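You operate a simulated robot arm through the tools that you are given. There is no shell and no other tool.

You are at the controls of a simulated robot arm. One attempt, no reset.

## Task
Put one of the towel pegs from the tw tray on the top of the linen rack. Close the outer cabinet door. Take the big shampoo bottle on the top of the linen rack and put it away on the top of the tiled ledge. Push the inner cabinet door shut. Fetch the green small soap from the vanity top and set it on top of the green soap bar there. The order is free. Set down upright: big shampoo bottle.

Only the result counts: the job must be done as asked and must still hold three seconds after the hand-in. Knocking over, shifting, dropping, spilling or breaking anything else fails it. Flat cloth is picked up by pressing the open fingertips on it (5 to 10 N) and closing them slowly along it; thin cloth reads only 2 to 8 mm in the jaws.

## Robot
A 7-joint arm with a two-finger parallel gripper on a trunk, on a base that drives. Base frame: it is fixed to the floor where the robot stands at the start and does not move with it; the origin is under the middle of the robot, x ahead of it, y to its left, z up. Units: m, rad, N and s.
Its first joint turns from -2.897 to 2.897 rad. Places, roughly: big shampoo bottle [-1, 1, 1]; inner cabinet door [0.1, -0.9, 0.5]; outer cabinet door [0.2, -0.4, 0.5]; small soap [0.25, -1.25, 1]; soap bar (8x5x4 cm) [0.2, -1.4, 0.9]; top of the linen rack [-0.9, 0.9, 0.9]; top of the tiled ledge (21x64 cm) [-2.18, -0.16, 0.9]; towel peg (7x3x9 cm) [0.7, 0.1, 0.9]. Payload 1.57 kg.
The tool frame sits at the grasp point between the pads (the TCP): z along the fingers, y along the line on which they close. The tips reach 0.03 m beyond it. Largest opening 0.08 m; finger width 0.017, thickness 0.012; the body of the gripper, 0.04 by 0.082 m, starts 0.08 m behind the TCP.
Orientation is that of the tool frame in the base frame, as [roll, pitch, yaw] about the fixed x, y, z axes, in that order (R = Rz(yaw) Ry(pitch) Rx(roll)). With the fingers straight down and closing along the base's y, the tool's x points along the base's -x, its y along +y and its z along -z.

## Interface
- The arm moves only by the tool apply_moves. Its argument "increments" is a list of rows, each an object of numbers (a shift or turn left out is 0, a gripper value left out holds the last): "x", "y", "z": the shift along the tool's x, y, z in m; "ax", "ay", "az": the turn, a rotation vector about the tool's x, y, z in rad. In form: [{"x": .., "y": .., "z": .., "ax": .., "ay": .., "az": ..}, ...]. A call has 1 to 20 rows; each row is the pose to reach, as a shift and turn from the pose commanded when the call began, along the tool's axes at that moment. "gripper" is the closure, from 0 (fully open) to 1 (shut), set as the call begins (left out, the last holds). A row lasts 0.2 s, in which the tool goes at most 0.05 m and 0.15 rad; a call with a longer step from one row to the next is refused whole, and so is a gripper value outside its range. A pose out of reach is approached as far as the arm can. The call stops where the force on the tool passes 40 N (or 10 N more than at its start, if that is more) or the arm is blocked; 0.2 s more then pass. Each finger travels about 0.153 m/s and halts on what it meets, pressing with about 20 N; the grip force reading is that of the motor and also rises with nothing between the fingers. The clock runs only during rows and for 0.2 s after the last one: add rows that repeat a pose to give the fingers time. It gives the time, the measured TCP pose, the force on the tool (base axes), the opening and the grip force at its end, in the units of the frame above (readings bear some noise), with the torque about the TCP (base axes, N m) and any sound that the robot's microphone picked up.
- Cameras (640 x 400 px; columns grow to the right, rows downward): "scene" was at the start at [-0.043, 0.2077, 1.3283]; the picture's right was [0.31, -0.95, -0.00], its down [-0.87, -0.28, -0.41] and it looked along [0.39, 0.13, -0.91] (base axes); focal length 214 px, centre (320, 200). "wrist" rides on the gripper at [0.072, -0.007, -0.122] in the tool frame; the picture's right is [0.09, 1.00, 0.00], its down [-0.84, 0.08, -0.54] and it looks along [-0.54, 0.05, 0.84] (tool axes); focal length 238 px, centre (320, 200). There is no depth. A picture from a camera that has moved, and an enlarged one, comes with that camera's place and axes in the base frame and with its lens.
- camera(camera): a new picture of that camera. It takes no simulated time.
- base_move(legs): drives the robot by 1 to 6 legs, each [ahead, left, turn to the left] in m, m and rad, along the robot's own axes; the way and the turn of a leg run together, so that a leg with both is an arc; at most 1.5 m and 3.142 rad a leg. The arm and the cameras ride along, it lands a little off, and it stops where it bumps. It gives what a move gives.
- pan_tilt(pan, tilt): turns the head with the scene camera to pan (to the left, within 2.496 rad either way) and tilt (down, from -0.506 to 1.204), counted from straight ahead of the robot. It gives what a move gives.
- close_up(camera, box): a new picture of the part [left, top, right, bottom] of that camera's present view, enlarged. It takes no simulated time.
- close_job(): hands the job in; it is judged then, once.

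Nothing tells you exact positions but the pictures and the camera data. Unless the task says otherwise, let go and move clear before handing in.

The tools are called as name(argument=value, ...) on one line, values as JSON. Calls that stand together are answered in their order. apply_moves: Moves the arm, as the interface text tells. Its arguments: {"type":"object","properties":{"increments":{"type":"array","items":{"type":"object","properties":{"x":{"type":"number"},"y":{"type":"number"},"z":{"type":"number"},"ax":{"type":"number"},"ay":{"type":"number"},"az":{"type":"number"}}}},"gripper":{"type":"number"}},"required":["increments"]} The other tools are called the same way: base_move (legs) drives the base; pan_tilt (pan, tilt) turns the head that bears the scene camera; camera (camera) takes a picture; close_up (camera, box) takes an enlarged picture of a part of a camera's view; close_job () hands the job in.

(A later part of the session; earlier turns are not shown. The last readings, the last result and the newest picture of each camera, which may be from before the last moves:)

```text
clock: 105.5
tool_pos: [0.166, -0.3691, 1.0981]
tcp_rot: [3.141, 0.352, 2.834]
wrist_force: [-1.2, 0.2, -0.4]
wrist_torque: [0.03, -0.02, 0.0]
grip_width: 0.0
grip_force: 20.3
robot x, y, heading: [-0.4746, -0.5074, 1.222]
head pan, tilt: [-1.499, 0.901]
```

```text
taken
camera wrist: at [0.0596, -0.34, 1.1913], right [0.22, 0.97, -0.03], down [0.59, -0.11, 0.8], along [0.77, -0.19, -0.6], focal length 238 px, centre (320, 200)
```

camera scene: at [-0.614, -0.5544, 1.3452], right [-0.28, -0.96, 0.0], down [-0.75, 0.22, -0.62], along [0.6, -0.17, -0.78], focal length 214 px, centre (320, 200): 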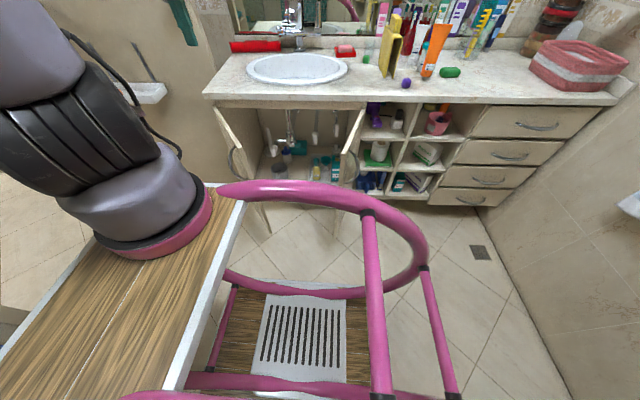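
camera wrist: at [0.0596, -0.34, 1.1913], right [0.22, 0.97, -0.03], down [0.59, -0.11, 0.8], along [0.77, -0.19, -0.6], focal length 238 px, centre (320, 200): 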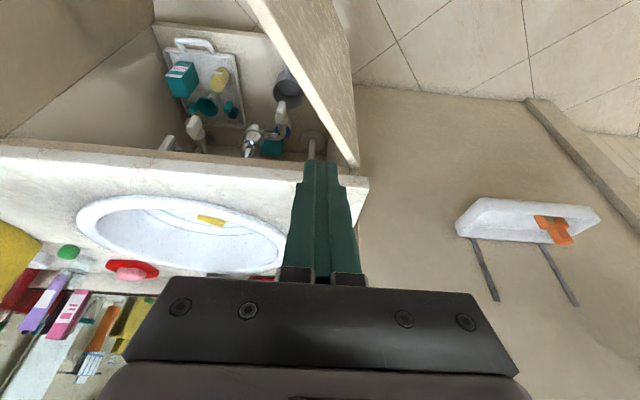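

apply_moves(increments=[{"x": 0.0141, "z": 0.0385}, {"x": 0.0283, "z": 0.077}, {"x": 0.0424, "z": 0.1155}, {"x": 0.0565, "z": 0.154}, {"x": 0.0707, "z": 0.1925}, {"x": 0.0848, "z": 0.231}, {"x": 0.099, "z": 0.2694}, {"x": 0.1131, "z": 0.3079}, {"x": 0.1131, "z": 0.3079}])

camera(camera="wrist")

pan_tilt(pan=-1.2, tilt=0.8)

camera(camera="scene")

```text
clock: 107.5
tool_pos: [0.1647, -0.3659, 0.7756]
tcp_rot: [-3.141, 0.353, 2.833]
wrist_force: [-0.9, 0.2, -0.1]
wrist_torque: [-0.01, 0.0, 0.02]
grip_width: 0.0
grip_force: 19.8
robot x, y, heading: [-0.4729, -0.4996, 1.223]
head pan, tilt: [-1.499, 0.901]
```

```text
taken
camera wrist: at [0.0577, -0.338, 0.8662], right [0.22, 0.97, -0.03], down [0.59, -0.11, 0.8], along [0.77, -0.19, -0.6], focal length 238 px, centre (320, 200)
```

wrist: 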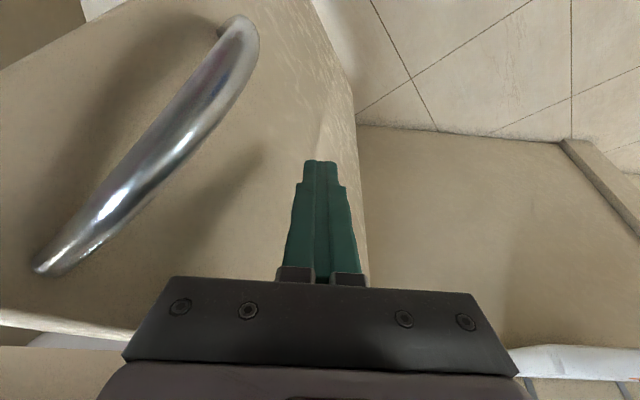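

```text
clock: 108.3
tool_pos: [0.1639, -0.3664, 0.7752]
tcp_rot: [-3.141, 0.352, 2.831]
wrist_force: [-0.2, 0.3, -0.1]
wrist_torque: [0.06, -0.05, 0.04]
grip_width: 0.0001
grip_force: 20.0
robot x, y, heading: [-0.4734, -0.5049, 1.215]
head pan, tilt: [-1.201, 0.799]
```

```text
taken
camera scene: at [-0.6057, -0.5321, 1.3531], right [0.01, -1.0, 0.0], down [-0.72, -0.01, -0.7], along [0.7, 0.01, -0.72], focal length 214 px, centre (320, 200)
```

scene: 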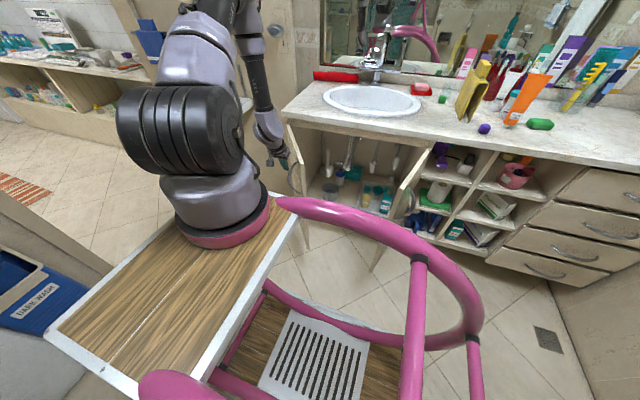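

The fingers are beside the outer door. I'll push it along an arc toward closed, in two stages.

apply_moves(increments=[{"x": -0.0084, "y": -0.0188, "z": 0.0031}, {"x": -0.0254, "y": -0.0466, "z": 0.0093}, {"x": -0.0389, "y": -0.0647, "z": 0.0142}, {"x": -0.054, "y": -0.0812, "z": 0.0199}, {"x": -0.0708, "y": -0.0958, "z": 0.026}, {"x": -0.089, "y": -0.1087, "z": 0.0327}])

camera(camera="wrist")

camera(camera="scene")

```text
clock: 109.7
tool_pos: [0.2217, -0.5003, 0.7751]
tcp_rot: [-3.141, 0.348, 2.836]
wrist_force: [-0.9, 0.9, 0.1]
wrist_torque: [-0.04, 0.0, -0.01]
grip_width: 0.0
grip_force: 20.2
robot x, y, heading: [-0.4738, -0.5039, 1.214]
head pan, tilt: [-1.201, 0.799]
```

```text
taken
camera wrist: at [0.1151, -0.4718, 0.8662], right [0.22, 0.98, -0.03], down [0.6, -0.11, 0.8], along [0.77, -0.19, -0.6], focal length 238 px, centre (320, 200)
```

wrist: 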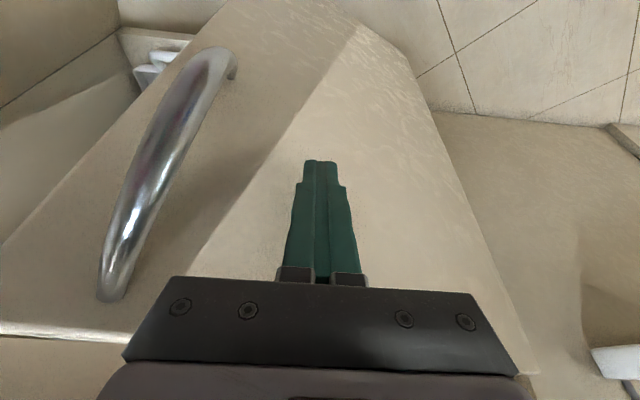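

```text
taken
camera scene: at [-0.6057, -0.5319, 1.3531], right [0.02, -1.0, 0.0], down [-0.72, -0.01, -0.7], along [0.7, 0.01, -0.72], focal length 214 px, centre (320, 200)
```

scene: 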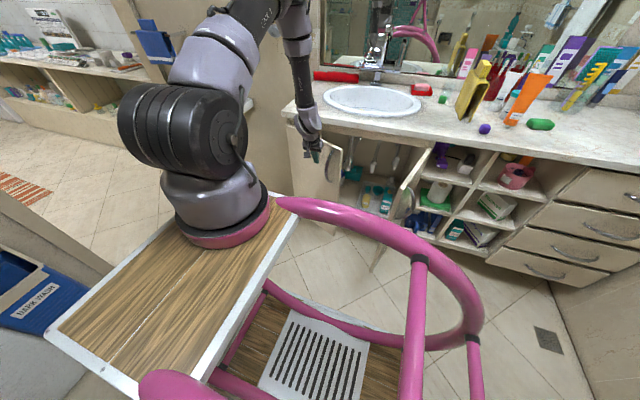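

The door is moving with the fingers. I'll continue the arc to closed.

apply_moves(increments=[{"x": -0.019, "y": -0.0107, "z": 0.007}, {"x": -0.0394, "y": -0.0192, "z": 0.0144}, {"x": -0.0602, "y": -0.0254, "z": 0.0221}, {"x": -0.078, "y": -0.0288, "z": 0.0287}, {"x": -0.0925, "y": -0.0303, "z": 0.0339}, {"x": -0.1069, "y": -0.0307, "z": 0.0393}, {"x": -0.1069, "y": -0.0307, "z": 0.0393}])

camera(camera="wrist")

close_up(camera="scene", box=[260, 80, 460, 230])

```text
clock: 111.0
tool_pos: [0.3023, -0.5575, 0.7697]
tcp_rot: [3.14, 0.329, 2.826]
wrist_force: [-11.8, 3.8, 9.7]
wrist_torque: [0.07, 0.24, -0.01]
grip_width: 0.0001
grip_force: 20.0
robot x, y, heading: [-0.4734, -0.5038, 1.215]
head pan, tilt: [-1.201, 0.799]
stopped in row 6: the force on the tool passed its limit at 77 N (the readings are from after the stop); the commanded pose is now the measured one
```

```text
taken
camera wrist: at [0.1983, -0.5289, 0.8629], right [0.22, 0.97, -0.03], down [0.61, -0.12, 0.78], along [0.76, -0.19, -0.62], focal length 238 px, centre (320, 200)
```

wrist: 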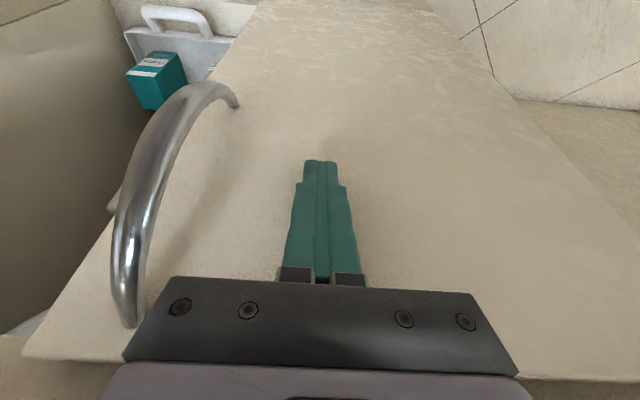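

```text
2.67 times, centred on (360, 155) of scene
camera zoom: at [-0.6066, -0.5319, 1.3531], right [0.02, -1.0, 0.0], down [-0.72, -0.01, -0.7], along [0.7, 0.01, -0.72], focal length 572 px, centre (213, 320)
```

zoom: 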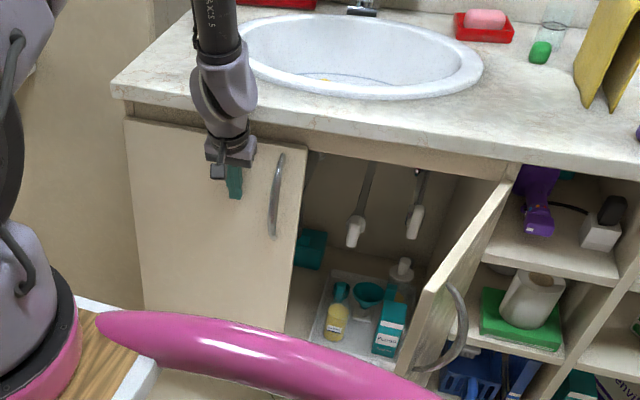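

The push ended at the closed stop (door angle ≈252°, matching the cabinet front). I'll back off and check that it stays shut.

apply_moves(increments=[{"x": 0.02, "z": -0.007}, {"x": 0.05, "z": -0.018}, {"x": 0.0938, "z": -0.0345}, {"x": 0.0938, "z": -0.0345}])

camera(camera="wrist")

close_up(camera="scene", box=[260, 80, 460, 230])

```text
clock: 112.0
tool_pos: [0.2085, -0.5263, 0.7719]
tcp_rot: [3.141, 0.33, 2.828]
wrist_force: [-0.3, -0.2, -0.4]
wrist_torque: [-0.05, 0.02, -0.02]
grip_width: 0.0003
grip_force: 20.2
robot x, y, heading: [-0.4757, -0.5042, 1.217]
head pan, tilt: [-1.201, 0.799]
```

```text
taken
camera wrist: at [0.1032, -0.4979, 0.8643], right [0.22, 0.97, -0.03], down [0.61, -0.12, 0.78], along [0.76, -0.19, -0.62], focal length 238 px, centre (320, 200)
```

wrist: 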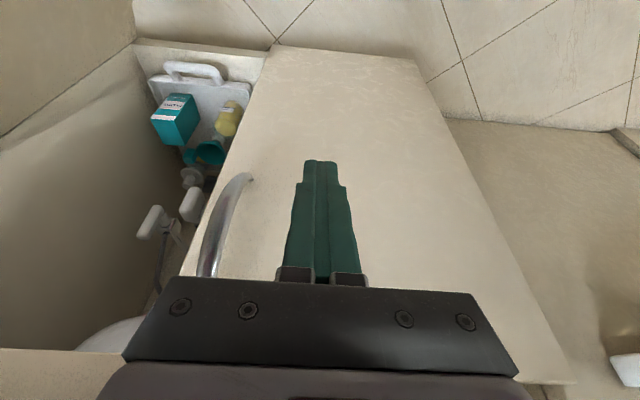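

```text
2.67 times, centred on (360, 155) of scene
camera zoom: at [-0.606, -0.532, 1.3532], right [0.02, -1.0, 0.0], down [-0.72, -0.01, -0.7], along [0.7, 0.01, -0.72], focal length 572 px, centre (213, 320)
```

zoom: 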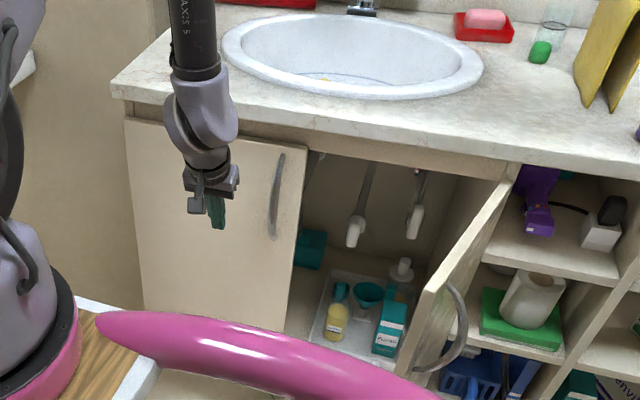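

close_up(camera="scene", box=[295, 105, 395, 170])

close_up(camera="wrist", box=[120, 20, 320, 280])

```text
6.15 times, centred on (345, 138) of scene
camera zoom: at [-0.606, -0.532, 1.3532], right [0.02, -1.0, 0.0], down [-0.72, -0.01, -0.7], along [0.7, 0.01, -0.72], focal length 1320 px, centre (166, 585)
```

zoom: 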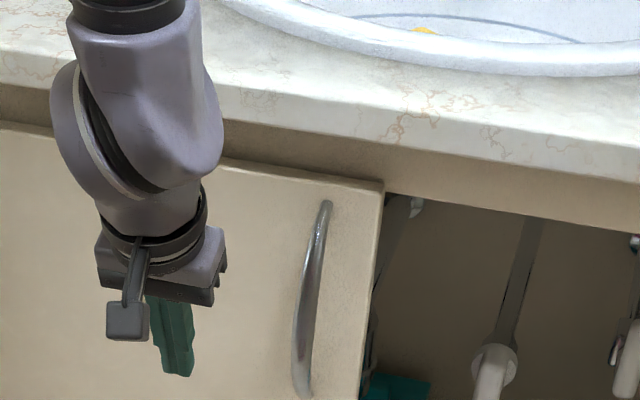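

```text
1.54 times, centred on (220, 150) of wrist
camera zoom: at [0.1032, -0.4979, 0.8643], right [0.22, 0.97, -0.03], down [0.61, -0.12, 0.78], along [0.76, -0.19, -0.62], focal length 367 px, centre (474, 277)
```

zoom: 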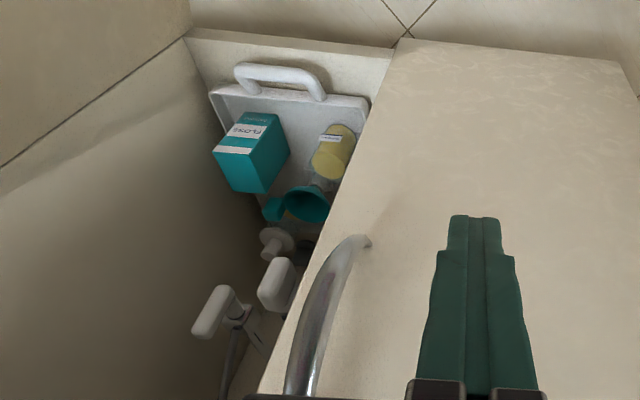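

The outer door is shut flush. Next I'll raise the tool and move to the far (outside) face of the inner door.

apply_moves(increments=[{"x": -0.015, "z": -0.0435}, {"x": -0.03, "z": -0.087}, {"x": -0.0447, "z": -0.1306}, {"x": -0.06, "z": -0.174}, {"x": -0.0745, "z": -0.2176}, {"x": -0.067, "y": -0.044, "z": -0.22, "ax": -0.021, "az": -0.0615}, {"x": -0.06, "y": -0.088, "z": -0.2226, "ax": -0.042, "az": -0.123}, {"x": -0.053, "y": -0.1316, "z": -0.225, "ax": -0.063, "az": -0.1845}, {"x": -0.0455, "y": -0.1755, "z": -0.2276, "ax": -0.084, "az": -0.246}, {"x": -0.038, "y": -0.2194, "z": -0.23, "ax": -0.105, "az": -0.3075}, {"x": -0.031, "y": -0.2633, "z": -0.2325, "ax": -0.126, "az": -0.369}, {"x": -0.0237, "y": -0.3072, "z": -0.235, "ax": -0.147, "az": -0.4305}, {"x": -0.0164, "y": -0.351, "z": -0.2375, "ax": -0.168, "az": -0.492}, {"x": -0.009, "y": -0.395, "z": -0.24, "ax": -0.189, "az": -0.5535}, {"x": -0.0018, "y": -0.4388, "z": -0.2425, "ax": -0.2106, "az": -0.615}, {"x": -0.0018, "y": -0.4388, "z": -0.2425, "ax": -0.2106, "az": -0.615}])

camera(camera="wrist")

camera(camera="scene")

```text
clock: 115.4
tool_pos: [0.0011, -0.9219, 1.0027]
tcp_rot: [-3.141, 0.331, -2.804]
wrist_force: [-0.1, -0.1, 1.3]
wrist_torque: [-0.03, 0.01, -0.02]
grip_width: 0.0001
grip_force: 19.9
robot x, y, heading: [-0.4759, -0.506, 1.217]
head pan, tilt: [-1.201, 0.799]
```

```text
taken
camera wrist: at [-0.0995, -0.962, 1.0947], right [-0.41, 0.91, -0.03], down [0.55, 0.28, 0.78], along [0.72, 0.31, -0.62], focal length 238 px, centre (320, 200)
```

wrist: 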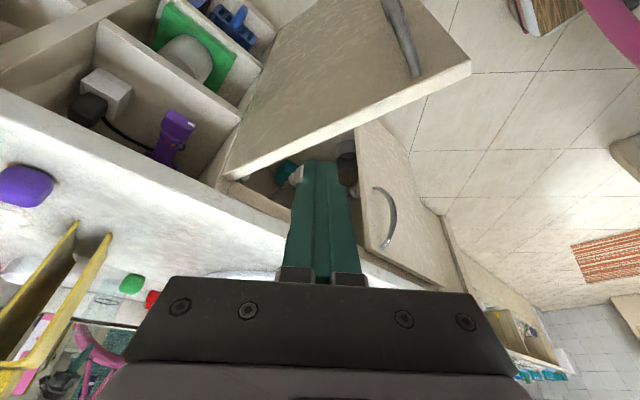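

```text
taken
camera scene: at [-0.6061, -0.5319, 1.3531], right [0.02, -1.0, 0.0], down [-0.72, -0.01, -0.7], along [0.7, 0.01, -0.72], focal length 214 px, centre (320, 200)
```

scene: 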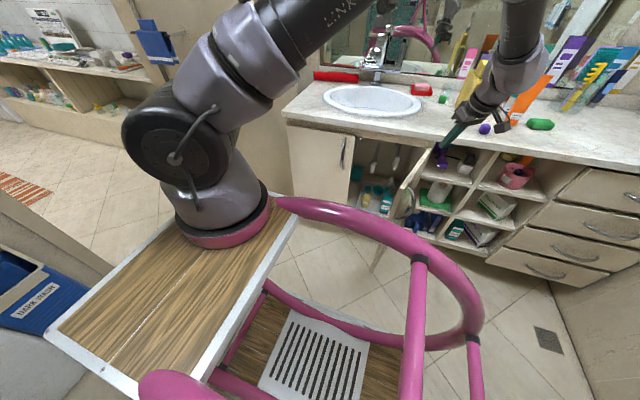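

I'm outside the inner door's face with about 3 cm clearance. Lowering to pushing height.

apply_moves(increments=[{"x": 0.0126, "z": 0.0367}, {"x": 0.0252, "z": 0.0734}, {"x": 0.0379, "z": 0.11}, {"x": 0.0505, "z": 0.147}, {"x": 0.0631, "z": 0.1836}, {"x": 0.0757, "z": 0.2203}, {"x": 0.0757, "z": 0.2203}])

camera(camera="wrist")

close_up(camera="scene", box=[340, 90, 540, 240])

```text
clock: 117.0
tool_pos: [0.001, -0.9179, 0.7681]
tcp_rot: [-3.141, 0.332, -2.806]
wrist_force: [-0.9, -1.1, -0.8]
wrist_torque: [-0.01, 0.04, 0.02]
grip_width: 0.0
grip_force: 20.2
robot x, y, heading: [-0.4746, -0.5041, 1.217]
head pan, tilt: [-1.201, 0.799]
```

```text
taken
camera wrist: at [-0.0991, -0.9586, 0.8607], right [-0.41, 0.91, -0.03], down [0.55, 0.28, 0.78], along [0.72, 0.31, -0.62], focal length 238 px, centre (320, 200)
```

wrist: 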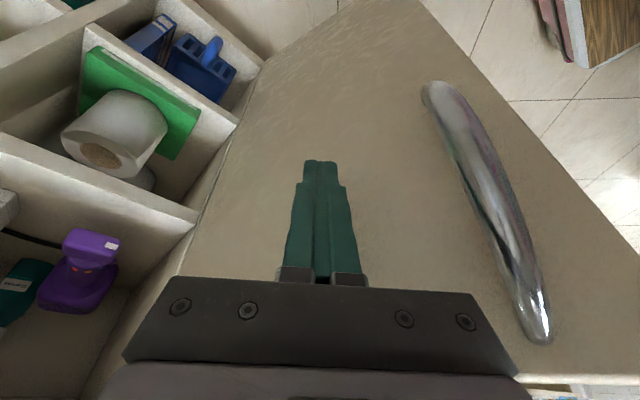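

```text
2.67 times, centred on (440, 165) of scene
camera zoom: at [-0.6061, -0.532, 1.3531], right [0.02, -1.0, 0.0], down [-0.72, -0.01, -0.7], along [0.7, 0.01, -0.72], focal length 572 px, centre (0, 293)
```

zoom: 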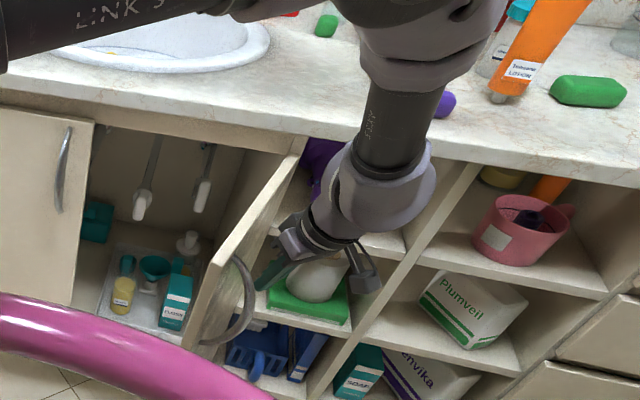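

I'll push the inner door along its arc, rotating the tool with it, in two stages.

apply_moves(increments=[{"x": -0.0168, "y": 0.0216, "z": 0.0057}, {"x": -0.0414, "y": 0.0411, "z": 0.0142}, {"x": -0.0614, "y": 0.0536, "z": 0.0211, "ax": 0.0256, "az": 0.0745}, {"x": -0.0828, "y": 0.0633, "z": 0.0284, "ax": 0.0512, "az": 0.149}, {"x": -0.105, "y": 0.0704, "z": 0.0361, "ax": 0.0768, "az": 0.2234}, {"x": -0.128, "y": 0.0743, "z": 0.044, "ax": 0.1024, "az": 0.2979}, {"x": -0.1512, "y": 0.0753, "z": 0.0519, "ax": 0.128, "az": 0.3724}, {"x": -0.1744, "y": 0.0734, "z": 0.0599, "ax": 0.1536, "az": 0.4469}])

camera(camera="wrist")

close_up(camera="scene", box=[280, 90, 480, 240])

```text
clock: 118.8
tool_pos: [0.1508, -0.79, 0.7671]
tcp_rot: [3.14, 0.333, 3.005]
wrist_force: [-0.8, 0.0, -0.5]
wrist_torque: [0.04, -0.03, 0.04]
grip_width: 0.0
grip_force: 20.3
robot x, y, heading: [-0.4724, -0.5049, 1.215]
head pan, tilt: [-1.201, 0.799]
```

```text
taken
camera wrist: at [0.0421, -0.7803, 0.8613], right [0.05, 1.0, -0.03], down [0.62, -0.01, 0.79], along [0.78, -0.06, -0.62], focal length 238 px, centre (320, 200)
```

wrist: 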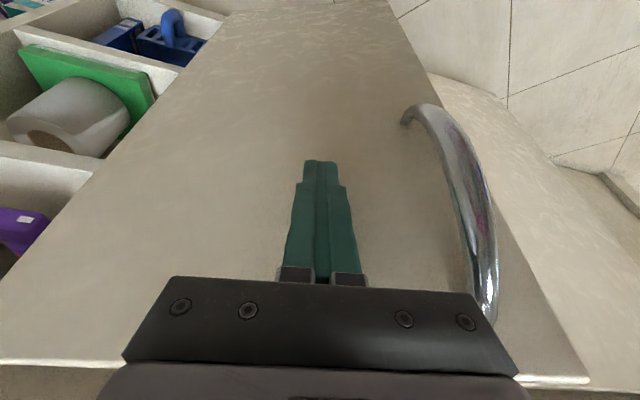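

```text
2.67 times, centred on (380, 165) of scene
camera zoom: at [-0.6064, -0.5321, 1.3531], right [0.01, -1.0, 0.0], down [-0.72, -0.01, -0.7], along [0.7, 0.01, -0.72], focal length 572 px, centre (160, 293)
```

zoom: 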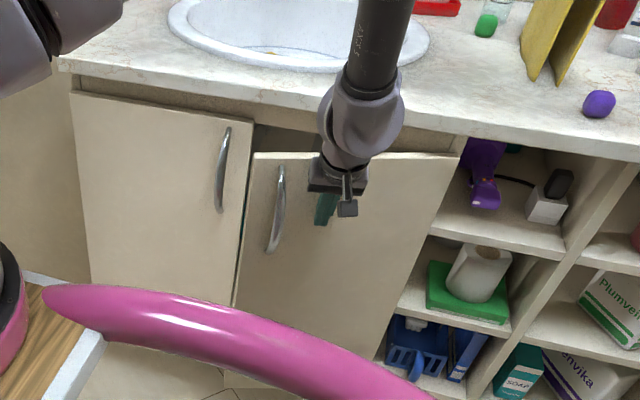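

apply_moves(increments=[{"x": -0.0224, "y": 0.0067, "z": 0.0077, "ax": 0.0257, "az": 0.0745}, {"x": -0.0419, "y": 0.01, "z": 0.0144, "ax": 0.0513, "az": 0.149}, {"x": -0.0505, "y": 0.0106, "z": 0.0173, "ax": 0.0513, "az": 0.149}, {"x": -0.0586, "y": 0.0111, "z": 0.0202, "ax": 0.0513, "az": 0.149}, {"x": -0.067, "y": 0.0108, "z": 0.023, "ax": 0.0513, "az": 0.149}, {"x": -0.0751, "y": 0.0105, "z": 0.0259, "ax": 0.0513, "az": 0.149}, {"x": -0.0884, "y": 0.009, "z": 0.0305, "ax": 0.0513, "az": 0.149}])

camera(camera="wrist")

close_up(camera="scene", box=[280, 90, 480, 240])

```text
clock: 120.4
tool_pos: [0.2269, -0.7907, 0.7659]
tcp_rot: [3.135, 0.314, 2.839]
wrist_force: [-10.1, 2.8, 5.7]
wrist_torque: [0.07, 0.17, -0.03]
grip_width: 0.0
grip_force: 19.8
robot x, y, heading: [-0.4769, -0.5038, 1.209]
head pan, tilt: [-1.201, 0.799]
stopped in row 7: the force on the tool passed its limit at 120 N (the readings are from after the stop); the commanded pose is now the measured one
```

```text
taken
camera wrist: at [0.1232, -0.7647, 0.8601], right [0.21, 0.98, -0.02], down [0.62, -0.12, 0.77], along [0.75, -0.18, -0.63], focal length 238 px, centre (320, 200)
```

wrist: 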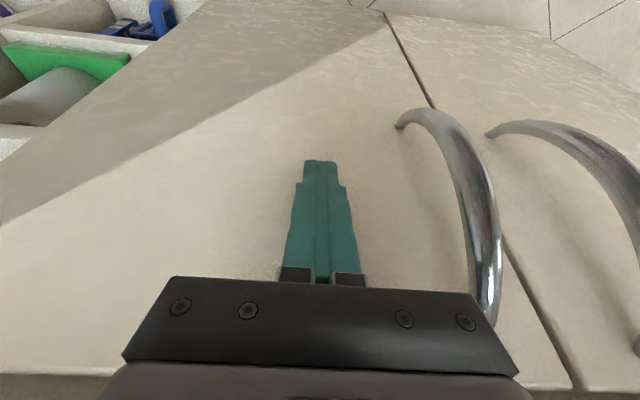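

```text
2.67 times, centred on (380, 165) of scene
camera zoom: at [-0.607, -0.5316, 1.3531], right [0.02, -1.0, 0.0], down [-0.72, -0.01, -0.7], along [0.7, 0.01, -0.72], focal length 572 px, centre (160, 293)
```

zoom: 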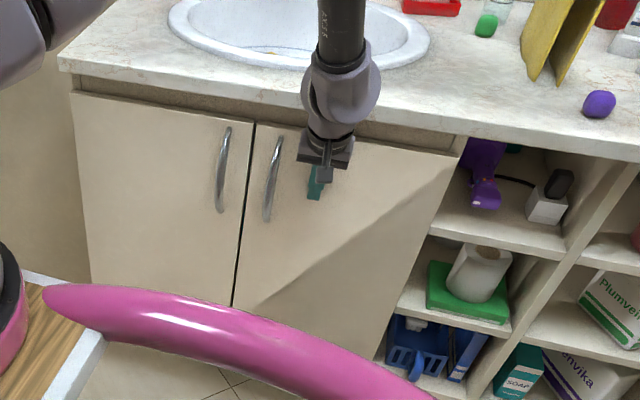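

Both doors are now flush and closed. I'll back off and lift the arm.

apply_moves(increments=[{"x": 0.02, "z": -0.0065}, {"x": 0.05, "z": -0.016}, {"x": 0.085, "z": -0.027}, {"x": 0.1141, "z": -0.037}, {"x": 0.1041, "z": -0.069}, {"x": 0.092, "z": -0.107}, {"x": 0.08, "z": -0.145}, {"x": 0.067, "z": -0.184}, {"x": 0.055, "z": -0.222}, {"x": 0.0369, "z": -0.2688}, {"x": 0.025, "z": -0.31}])

camera(camera="wrist")

close_up(camera="scene", box=[280, 90, 480, 240])

```text
refused: row 10 steps farther than a row can; nothing moved
```

```text
taken
camera wrist: at [0.1232, -0.7647, 0.8601], right [0.21, 0.98, -0.02], down [0.62, -0.12, 0.77], along [0.75, -0.18, -0.63], focal length 238 px, centre (320, 200)
```

wrist: 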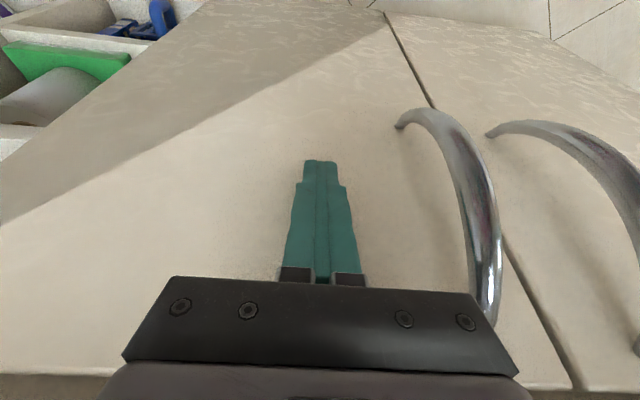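

```text
2.67 times, centred on (380, 165) of scene
camera zoom: at [-0.607, -0.5316, 1.3531], right [0.02, -1.0, 0.0], down [-0.72, -0.01, -0.7], along [0.7, 0.01, -0.72], focal length 572 px, centre (160, 293)
```

zoom: 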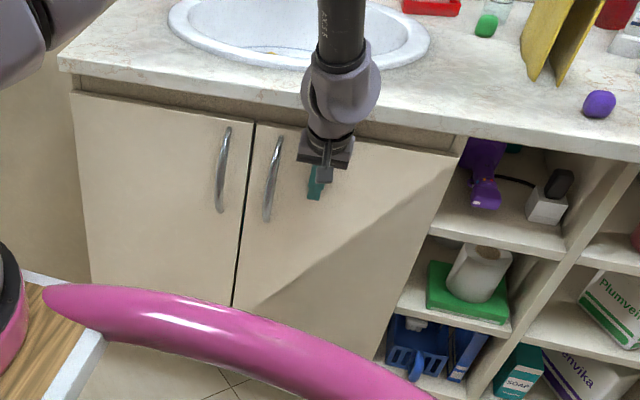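

The call was refused because one row was too long. I'll resend it with shorter steps.

apply_moves(increments=[{"x": 0.02, "z": -0.0065}, {"x": 0.05, "z": -0.016}, {"x": 0.085, "z": -0.027}, {"x": 0.1141, "z": -0.037}, {"x": 0.1041, "z": -0.069}, {"x": 0.092, "z": -0.107}, {"x": 0.08, "z": -0.145}, {"x": 0.068, "z": -0.184}, {"x": 0.056, "z": -0.222}, {"x": 0.044, "z": -0.26}, {"x": 0.032, "z": -0.3}, {"x": 0.02, "z": -0.34}, {"x": 0.01, "z": -0.37}])

camera(camera="wrist")

close_up(camera="scene", box=[280, 90, 480, 240])

camera(camera="scene")

```text
clock: 123.2
tool_pos: [0.1103, -0.7551, 1.1143]
tcp_rot: [3.134, 0.315, 2.842]
wrist_force: [0.3, -0.8, -0.5]
wrist_torque: [0.03, 0.03, 0.0]
grip_width: 0.0
grip_force: 19.8
robot x, y, heading: [-0.4748, -0.5027, 1.219]
head pan, tilt: [-1.201, 0.799]
```

```text
taken
camera wrist: at [0.0063, -0.7298, 1.2092], right [0.21, 0.98, -0.02], down [0.62, -0.12, 0.78], along [0.76, -0.18, -0.63], focal length 238 px, centre (320, 200)
```

wrist: 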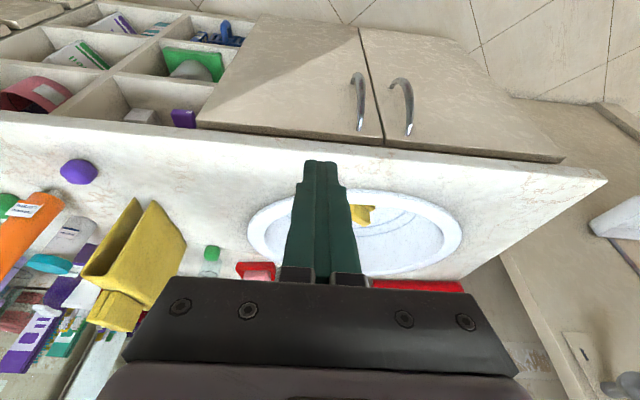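

```text
2.67 times, centred on (380, 165) of scene
camera zoom: at [-0.6064, -0.532, 1.3532], right [0.02, -1.0, 0.0], down [-0.72, -0.01, -0.7], along [0.7, 0.01, -0.72], focal length 572 px, centre (160, 293)
```

zoom: 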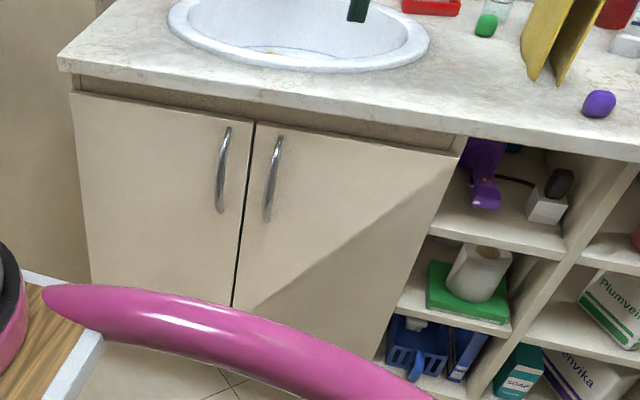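

```text
taken
camera scene: at [-0.6064, -0.532, 1.3532], right [0.02, -1.0, 0.0], down [-0.72, -0.01, -0.7], along [0.7, 0.01, -0.72], focal length 214 px, centre (320, 200)
```

scene: 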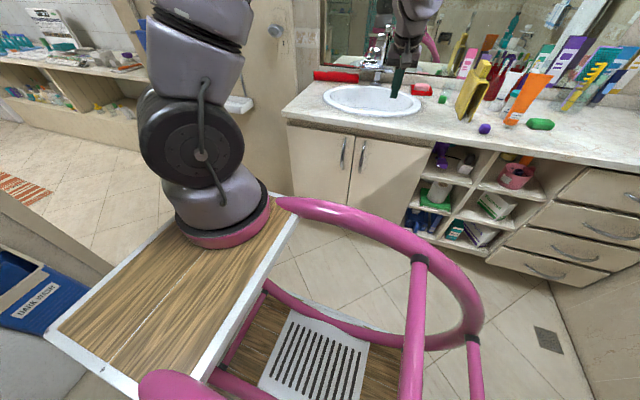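

Both doors are shut and staying shut. Now I'll fold the arm to the front, untilt it and reposition the base closer for the soap.

apply_moves(increments=[{"x": 0.0121, "y": 0.0408, "z": -0.0084, "ax": -0.0186, "az": -0.057}, {"x": 0.0241, "y": 0.0816, "z": -0.0169, "ax": -0.0372, "az": -0.1141}, {"x": 0.0362, "y": 0.1224, "z": -0.0253, "ax": -0.0558, "az": -0.1711}, {"x": 0.0483, "y": 0.1632, "z": -0.0338, "ax": -0.0743, "az": -0.2282}, {"x": 0.0604, "y": 0.204, "z": -0.0422, "ax": -0.0929, "az": -0.2852}, {"x": 0.0724, "y": 0.2448, "z": -0.0507, "ax": -0.1115, "az": -0.3423}, {"x": 0.0845, "y": 0.2856, "z": -0.0591, "ax": -0.1301, "az": -0.3993}, {"x": 0.1106, "y": 0.3173, "z": -0.0723, "ax": -0.1487, "az": -0.4564}, {"x": 0.1366, "y": 0.3489, "z": -0.0856, "ax": -0.1673, "az": -0.5134}, {"x": 0.1627, "y": 0.3806, "z": -0.0988, "ax": -0.1859, "az": -0.5705}, {"x": 0.1888, "y": 0.4122, "z": -0.112, "ax": -0.2044, "az": -0.6275}, {"x": 0.2148, "y": 0.4439, "z": -0.1252, "ax": -0.223, "az": -0.6846}, {"x": 0.2409, "y": 0.4755, "z": -0.1385, "ax": -0.2416, "az": -0.7416}, {"x": 0.267, "y": 0.5072, "z": -0.1517, "ax": -0.2602, "az": -0.7987}, {"x": 0.293, "y": 0.5388, "z": -0.1649, "ax": -0.2788, "az": -0.8557}], gripper=0)

apply_moves(increments=[{"ay": 0.1}, {"ay": 0.2}, {"ay": 0.315}, {"ay": 0.315}])

base_move(legs=[[-0.5, -0.25, 0], [0, -0.138, 0.055]])

pan_tilt(pan=-1.5, tilt=0.6)

camera(camera="scene")

```text
clock: 126.4
tool_pos: [-0.0473, -0.1436, 1.1822]
tcp_rot: [3.138, 0.32, -2.54]
wrist_force: [0.4, 1.2, 0.4]
wrist_torque: [0.03, 0.01, -0.02]
grip_width: 0.0799
grip_force: 0.1
robot x, y, heading: [-0.4759, -0.5022, 1.218]
head pan, tilt: [-1.201, 0.799]
```

```text
clock: 127.4
tool_pos: [-0.0485, -0.1441, 1.1826]
tcp_rot: [3.138, 0.003, -2.54]
wrist_force: [0.1, 0.4, 0.1]
wrist_torque: [0.01, 0.01, 0.0]
grip_width: 0.08
grip_force: 0.2
robot x, y, heading: [-0.4743, -0.5055, 1.219]
head pan, tilt: [-1.201, 0.799]
```

```text
clock: 131.5
tool_pos: [0.1274, -0.7119, 1.1829]
tcp_rot: [3.137, 0.005, -2.476]
wrist_force: [0.4, 0.0, 0.6]
wrist_torque: [0.01, 0.0, 0.01]
grip_width: 0.0799
grip_force: 0.0
robot x, y, heading: [-0.2747, -1.099, 1.282]
head pan, tilt: [-1.201, 0.799]
```

```text
clock: 132.3
tool_pos: [0.1273, -0.7129, 1.1828]
tcp_rot: [3.138, 0.005, -2.476]
wrist_force: [-0.1, -0.3, -0.5]
wrist_torque: [0.0, 0.01, 0.01]
grip_width: 0.0802
grip_force: 0.1
robot x, y, heading: [-0.2736, -1.0998, 1.277]
head pan, tilt: [-1.499, 0.6]
```

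```text
taken
camera scene: at [-0.4006, -1.1595, 1.37], right [-0.22, -0.98, 0.0], down [-0.55, 0.12, -0.82], along [0.81, -0.18, -0.57], focal length 214 px, centre (320, 200)
```

scene: 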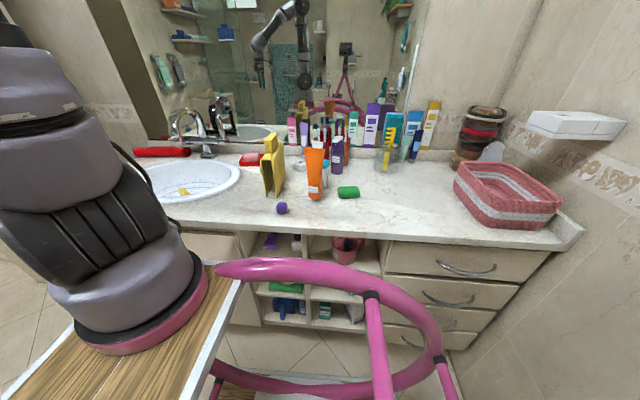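

The robot is beside the vanity now. I'll zoom in on the soap area.

close_up(camera="scene", box=[230, 90, 410, 230])

camera(camera="wrist")

```text
2.86 times, centred on (320, 160) of scene
camera zoom: at [-0.4006, -1.1595, 1.37], right [-0.22, -0.98, 0.0], down [-0.55, 0.12, -0.82], along [0.81, -0.18, -0.57], focal length 613 px, centre (320, 314)
```

zoom: 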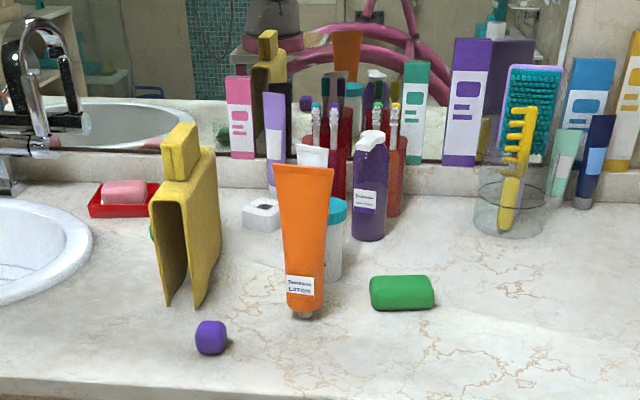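

```text
taken
camera wrist: at [0.0739, -0.7605, 1.306], right [-0.69, 0.73, 0.0], down [0.61, 0.57, 0.55], along [0.4, 0.38, -0.84], focal length 238 px, centre (320, 200)
```

wrist: 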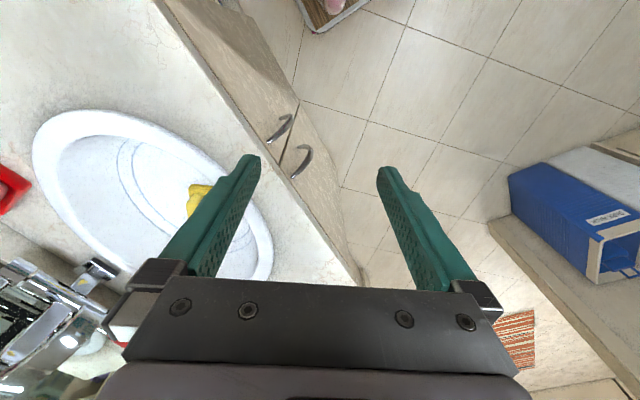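

The green small soap is behind the folded yellow cloth, near (0.485,-1.12), and the soap bar is at about (0.24,-1.41). I'll move the wrist above the soap for a top view.

apply_moves(increments=[{"x": -0.001, "y": -0.046, "z": 0.002, "az": 0.1}, {"x": -0.002, "y": -0.092, "z": 0.004, "az": 0.2}, {"x": -0.003, "y": -0.1385, "z": 0.005, "az": 0.3}, {"x": -0.004, "y": -0.1847, "z": 0.007, "az": 0.4}, {"x": -0.005, "y": -0.2309, "z": 0.009, "az": 0.5}, {"x": -0.006, "y": -0.277, "z": 0.011, "az": 0.6}, {"x": -0.007, "y": -0.3232, "z": 0.013, "az": 0.7}, {"x": -0.008, "y": -0.3694, "z": 0.014, "az": 0.8}, {"x": -0.009, "y": -0.4155, "z": 0.016, "az": 0.9}, {"x": -0.0101, "y": -0.4617, "z": 0.018, "az": 1.0}, {"x": -0.0101, "y": -0.4617, "z": 0.018, "az": 1.0}])

camera(camera="wrist")

camera(camera="scene")

```text
clock: 134.7
tool_pos: [0.4195, -1.0707, 1.1661]
tcp_rot: [3.137, 0.0, 2.805]
wrist_force: [-0.9, 0.9, 0.2]
wrist_torque: [-0.01, 0.0, -0.02]
grip_width: 0.08
grip_force: 0.1
robot x, y, heading: [-0.2766, -1.0982, 1.28]
head pan, tilt: [-1.499, 0.6]
```

```text
taken
camera wrist: at [0.3488, -1.0518, 1.2884], right [0.24, 0.97, 0.01], down [0.81, -0.21, 0.54], along [0.53, -0.13, -0.84], focal length 238 px, centre (320, 200)
```

wrist: 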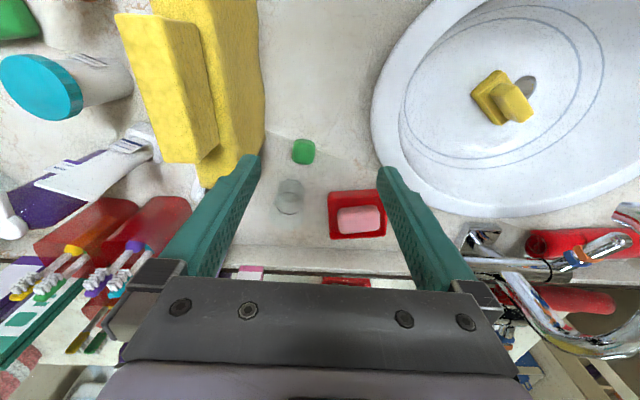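

```text
taken
camera scene: at [-0.4007, -1.1595, 1.37], right [-0.22, -0.98, 0.0], down [-0.55, 0.12, -0.83], along [0.81, -0.18, -0.56], focal length 214 px, centre (320, 200)
```

scene: 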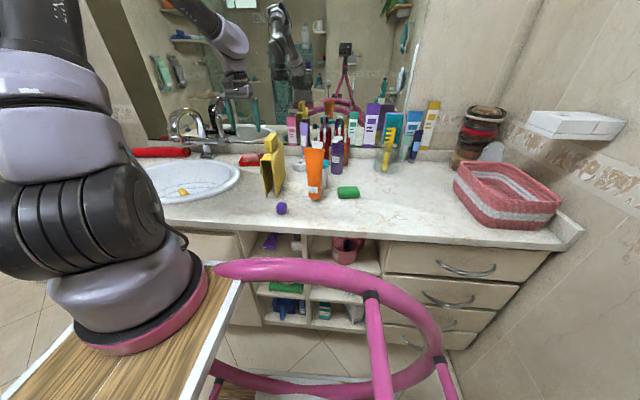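

close_up(camera="wrist", box=[190, 100, 400, 250])

```text
2.67 times, centred on (295, 175) of wrist
camera zoom: at [0.3488, -1.0518, 1.2884], right [0.24, 0.97, 0.01], down [0.81, -0.21, 0.54], along [0.53, -0.13, -0.84], focal length 636 px, centre (387, 267)
```

zoom: 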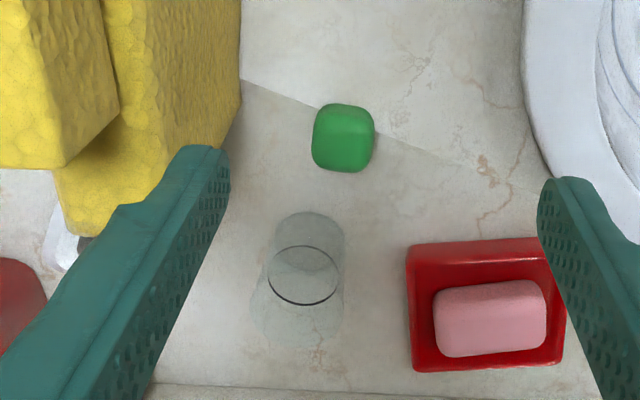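

The soap is at (0.476,-1.108), about 3.6 cm wide, and the yellow cloth's corner is 6 cm to its side. I'll narrow the gripper, centre over the soap and descend partway.

apply_moves(increments=[{"x": -0.033, "y": -0.0067}, {"x": -0.0656, "y": -0.0134}, {"x": -0.0656, "y": -0.0134, "z": 0.03}, {"x": -0.0656, "y": -0.0134, "z": 0.065}, {"x": -0.0656, "y": -0.0134, "z": 0.106}, {"x": -0.0656, "y": -0.0134, "z": 0.106}], gripper=0.3)

camera(camera="wrist")

close_up(camera="scene", box=[200, 90, 320, 230])

```text
clock: 136.1
tool_pos: [0.4784, -1.1018, 1.0592]
tcp_rot: [3.135, 0.0, 2.805]
wrist_force: [-0.3, -0.2, 0.9]
wrist_torque: [0.02, -0.02, -0.02]
grip_width: 0.0563
grip_force: 0.1
robot x, y, heading: [-0.2746, -1.0962, 1.282]
head pan, tilt: [-1.499, 0.6]
```

```text
taken
camera wrist: at [0.4073, -1.0835, 1.1823], right [0.24, 0.97, 0.01], down [0.81, -0.21, 0.54], along [0.53, -0.13, -0.84], focal length 238 px, centre (320, 200)
```

wrist: 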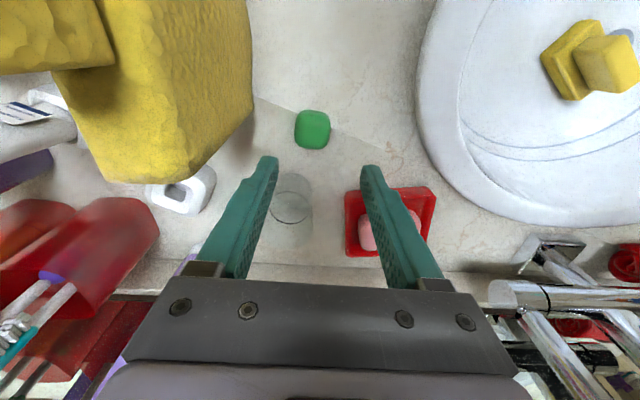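

```text
2.86 times, centred on (260, 160) of scene
camera zoom: at [-0.4006, -1.1596, 1.37], right [-0.22, -0.98, 0.0], down [-0.55, 0.12, -0.83], along [0.81, -0.18, -0.56], focal length 613 px, centre (491, 314)
```

zoom: 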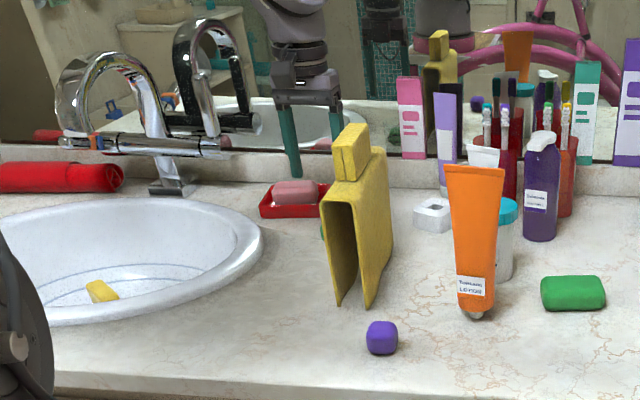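

apply_moves(increments=[{"y": -0.003, "z": 0.03}, {"y": -0.003, "z": 0.06}, {"y": -0.003, "z": 0.08}, {"y": -0.003, "z": 0.08}])

camera(camera="wrist")

```text
clock: 137.1
tool_pos: [0.4772, -1.1026, 0.9774]
tcp_rot: [3.136, 0.0, 2.806]
wrist_force: [-0.5, 0.4, 0.7]
wrist_torque: [0.01, 0.0, 0.02]
grip_width: 0.0559
grip_force: 0.1
robot x, y, heading: [-0.2766, -1.0989, 1.28]
head pan, tilt: [-1.499, 0.6]
```

```text
taken
camera wrist: at [0.4068, -1.0857, 1.1008], right [0.24, 0.97, 0.01], down [0.81, -0.21, 0.54], along [0.53, -0.13, -0.84], focal length 238 px, centre (320, 200)
```

wrist: 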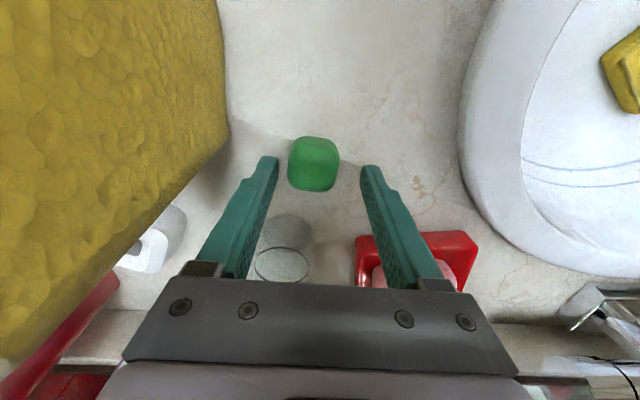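

apply_moves(increments=[{"y": -0.004, "z": 0.0}, {"y": -0.004, "z": 0.01}, {"y": -0.004, "z": 0.017}, {"y": -0.004, "z": 0.017}])

apply_moves(increments=[{"z": 0.003}, {"z": 0.006}, {"z": 0.006}])

camera(camera="wrist")

```text
clock: 138.1
tool_pos: [0.4757, -1.1085, 0.9616]
tcp_rot: [3.135, 0.0, 2.807]
wrist_force: [0.0, -0.9, 0.4]
wrist_torque: [-0.04, -0.03, 0.0]
grip_width: 0.056
grip_force: 0.1
robot x, y, heading: [-0.2758, -1.0952, 1.274]
head pan, tilt: [-1.499, 0.6]
```

```text
clock: 138.7
tool_pos: [0.4748, -1.1073, 0.9605]
tcp_rot: [3.135, 0.003, 2.803]
wrist_force: [-12.4, 5.8, 15.5]
wrist_torque: [-0.32, 0.68, -0.45]
grip_width: 0.0555
grip_force: 0.1
robot x, y, heading: [-0.2767, -1.0986, 1.285]
head pan, tilt: [-1.499, 0.6]
stopped in row 2: the force on the tool passed its limit at 47 N (the readings are from after the stop); the commanded pose is now the measured one
```

```text
taken
camera wrist: at [0.4046, -1.0902, 1.0831], right [0.24, 0.97, 0.01], down [0.81, -0.21, 0.55], along [0.53, -0.13, -0.84], focal length 238 px, centre (320, 200)
```

wrist: 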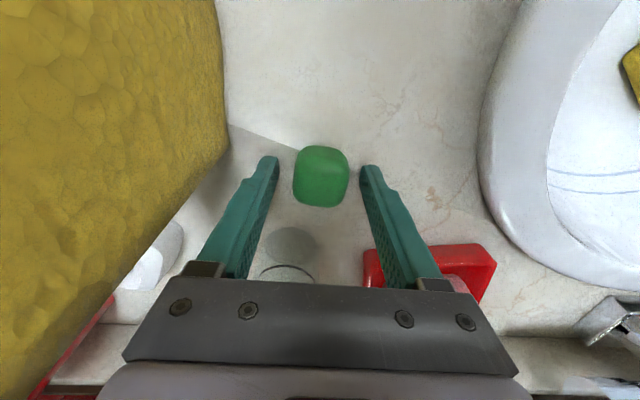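

The fingertips just touched the counter (z≈0.93). I'll raise 5 mm and close on the soap.

apply_moves(increments=[{"z": -0.003}, {"z": -0.005}, {"z": -0.005}])

apply_moves(increments=[{}, {}, {}, {}], gripper=1)

camera(camera="wrist")

```text
clock: 139.5
tool_pos: [0.4775, -1.1104, 0.9637]
tcp_rot: [3.133, 0.004, 2.804]
wrist_force: [0.2, 0.3, -0.3]
wrist_torque: [-0.03, -0.01, 0.03]
grip_width: 0.0559
grip_force: 0.1
robot x, y, heading: [-0.2733, -1.1009, 1.279]
head pan, tilt: [-1.499, 0.6]
```

```text
clock: 140.5
tool_pos: [0.4771, -1.1088, 0.9641]
tcp_rot: [3.136, 0.002, 2.805]
wrist_force: [1.4, 0.0, 0.4]
wrist_torque: [0.03, 0.03, -0.01]
grip_width: 0.033
grip_force: 20.4
robot x, y, heading: [-0.2794, -1.0959, 1.274]
head pan, tilt: [-1.499, 0.6]
```

```text
taken
camera wrist: at [0.4064, -1.0908, 1.0864], right [0.24, 0.97, 0.01], down [0.81, -0.21, 0.55], along [0.53, -0.13, -0.84], focal length 238 px, centre (320, 200)
```

wrist: 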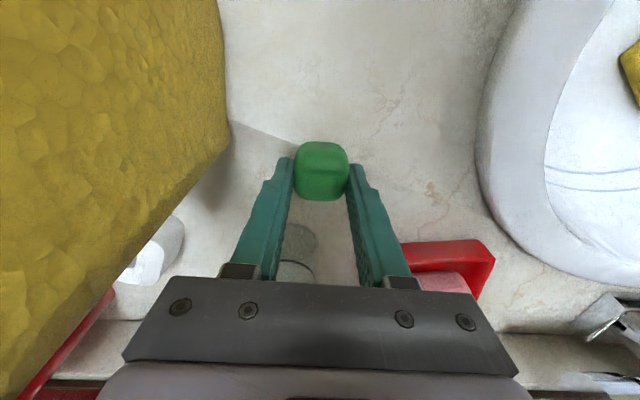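

The soap is gripped (3.3 cm). Lifting straight up.

apply_moves(increments=[{"z": -0.03}, {"z": -0.07}, {"z": -0.11}, {"z": -0.15}, {"z": -0.19}, {"z": -0.2}])

camera(camera="wrist")

close_up(camera="scene", box=[230, 90, 410, 230])

```text
clock: 141.9
tool_pos: [0.4746, -1.1099, 1.1633]
tcp_rot: [3.134, 0.004, 2.804]
wrist_force: [-0.3, -0.4, -1.0]
wrist_torque: [0.01, -0.01, 0.02]
grip_width: 0.0331
grip_force: 20.0
robot x, y, heading: [-0.2759, -1.0993, 1.281]
head pan, tilt: [-1.499, 0.6]
```

```text
taken
camera wrist: at [0.4031, -1.091, 1.2871], right [0.24, 0.97, 0.01], down [0.81, -0.21, 0.55], along [0.53, -0.13, -0.84], focal length 238 px, centre (320, 200)
```

wrist: 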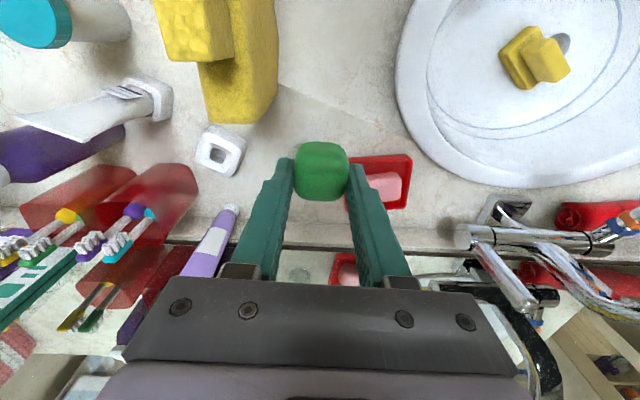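

```text
2.86 times, centred on (320, 160) of scene
camera zoom: at [-0.4005, -1.1595, 1.37], right [-0.22, -0.98, 0.0], down [-0.55, 0.12, -0.82], along [0.81, -0.18, -0.57], focal length 613 px, centre (320, 314)
```

zoom: 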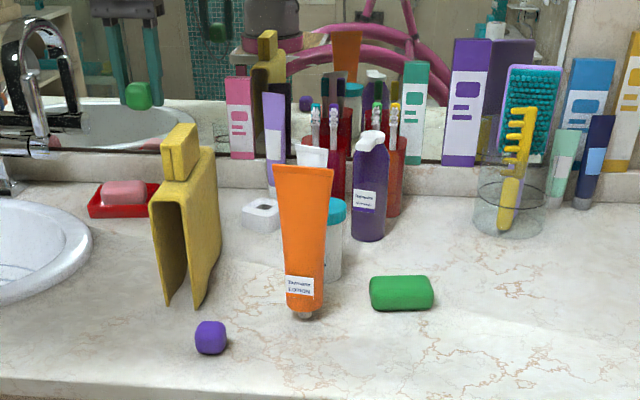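

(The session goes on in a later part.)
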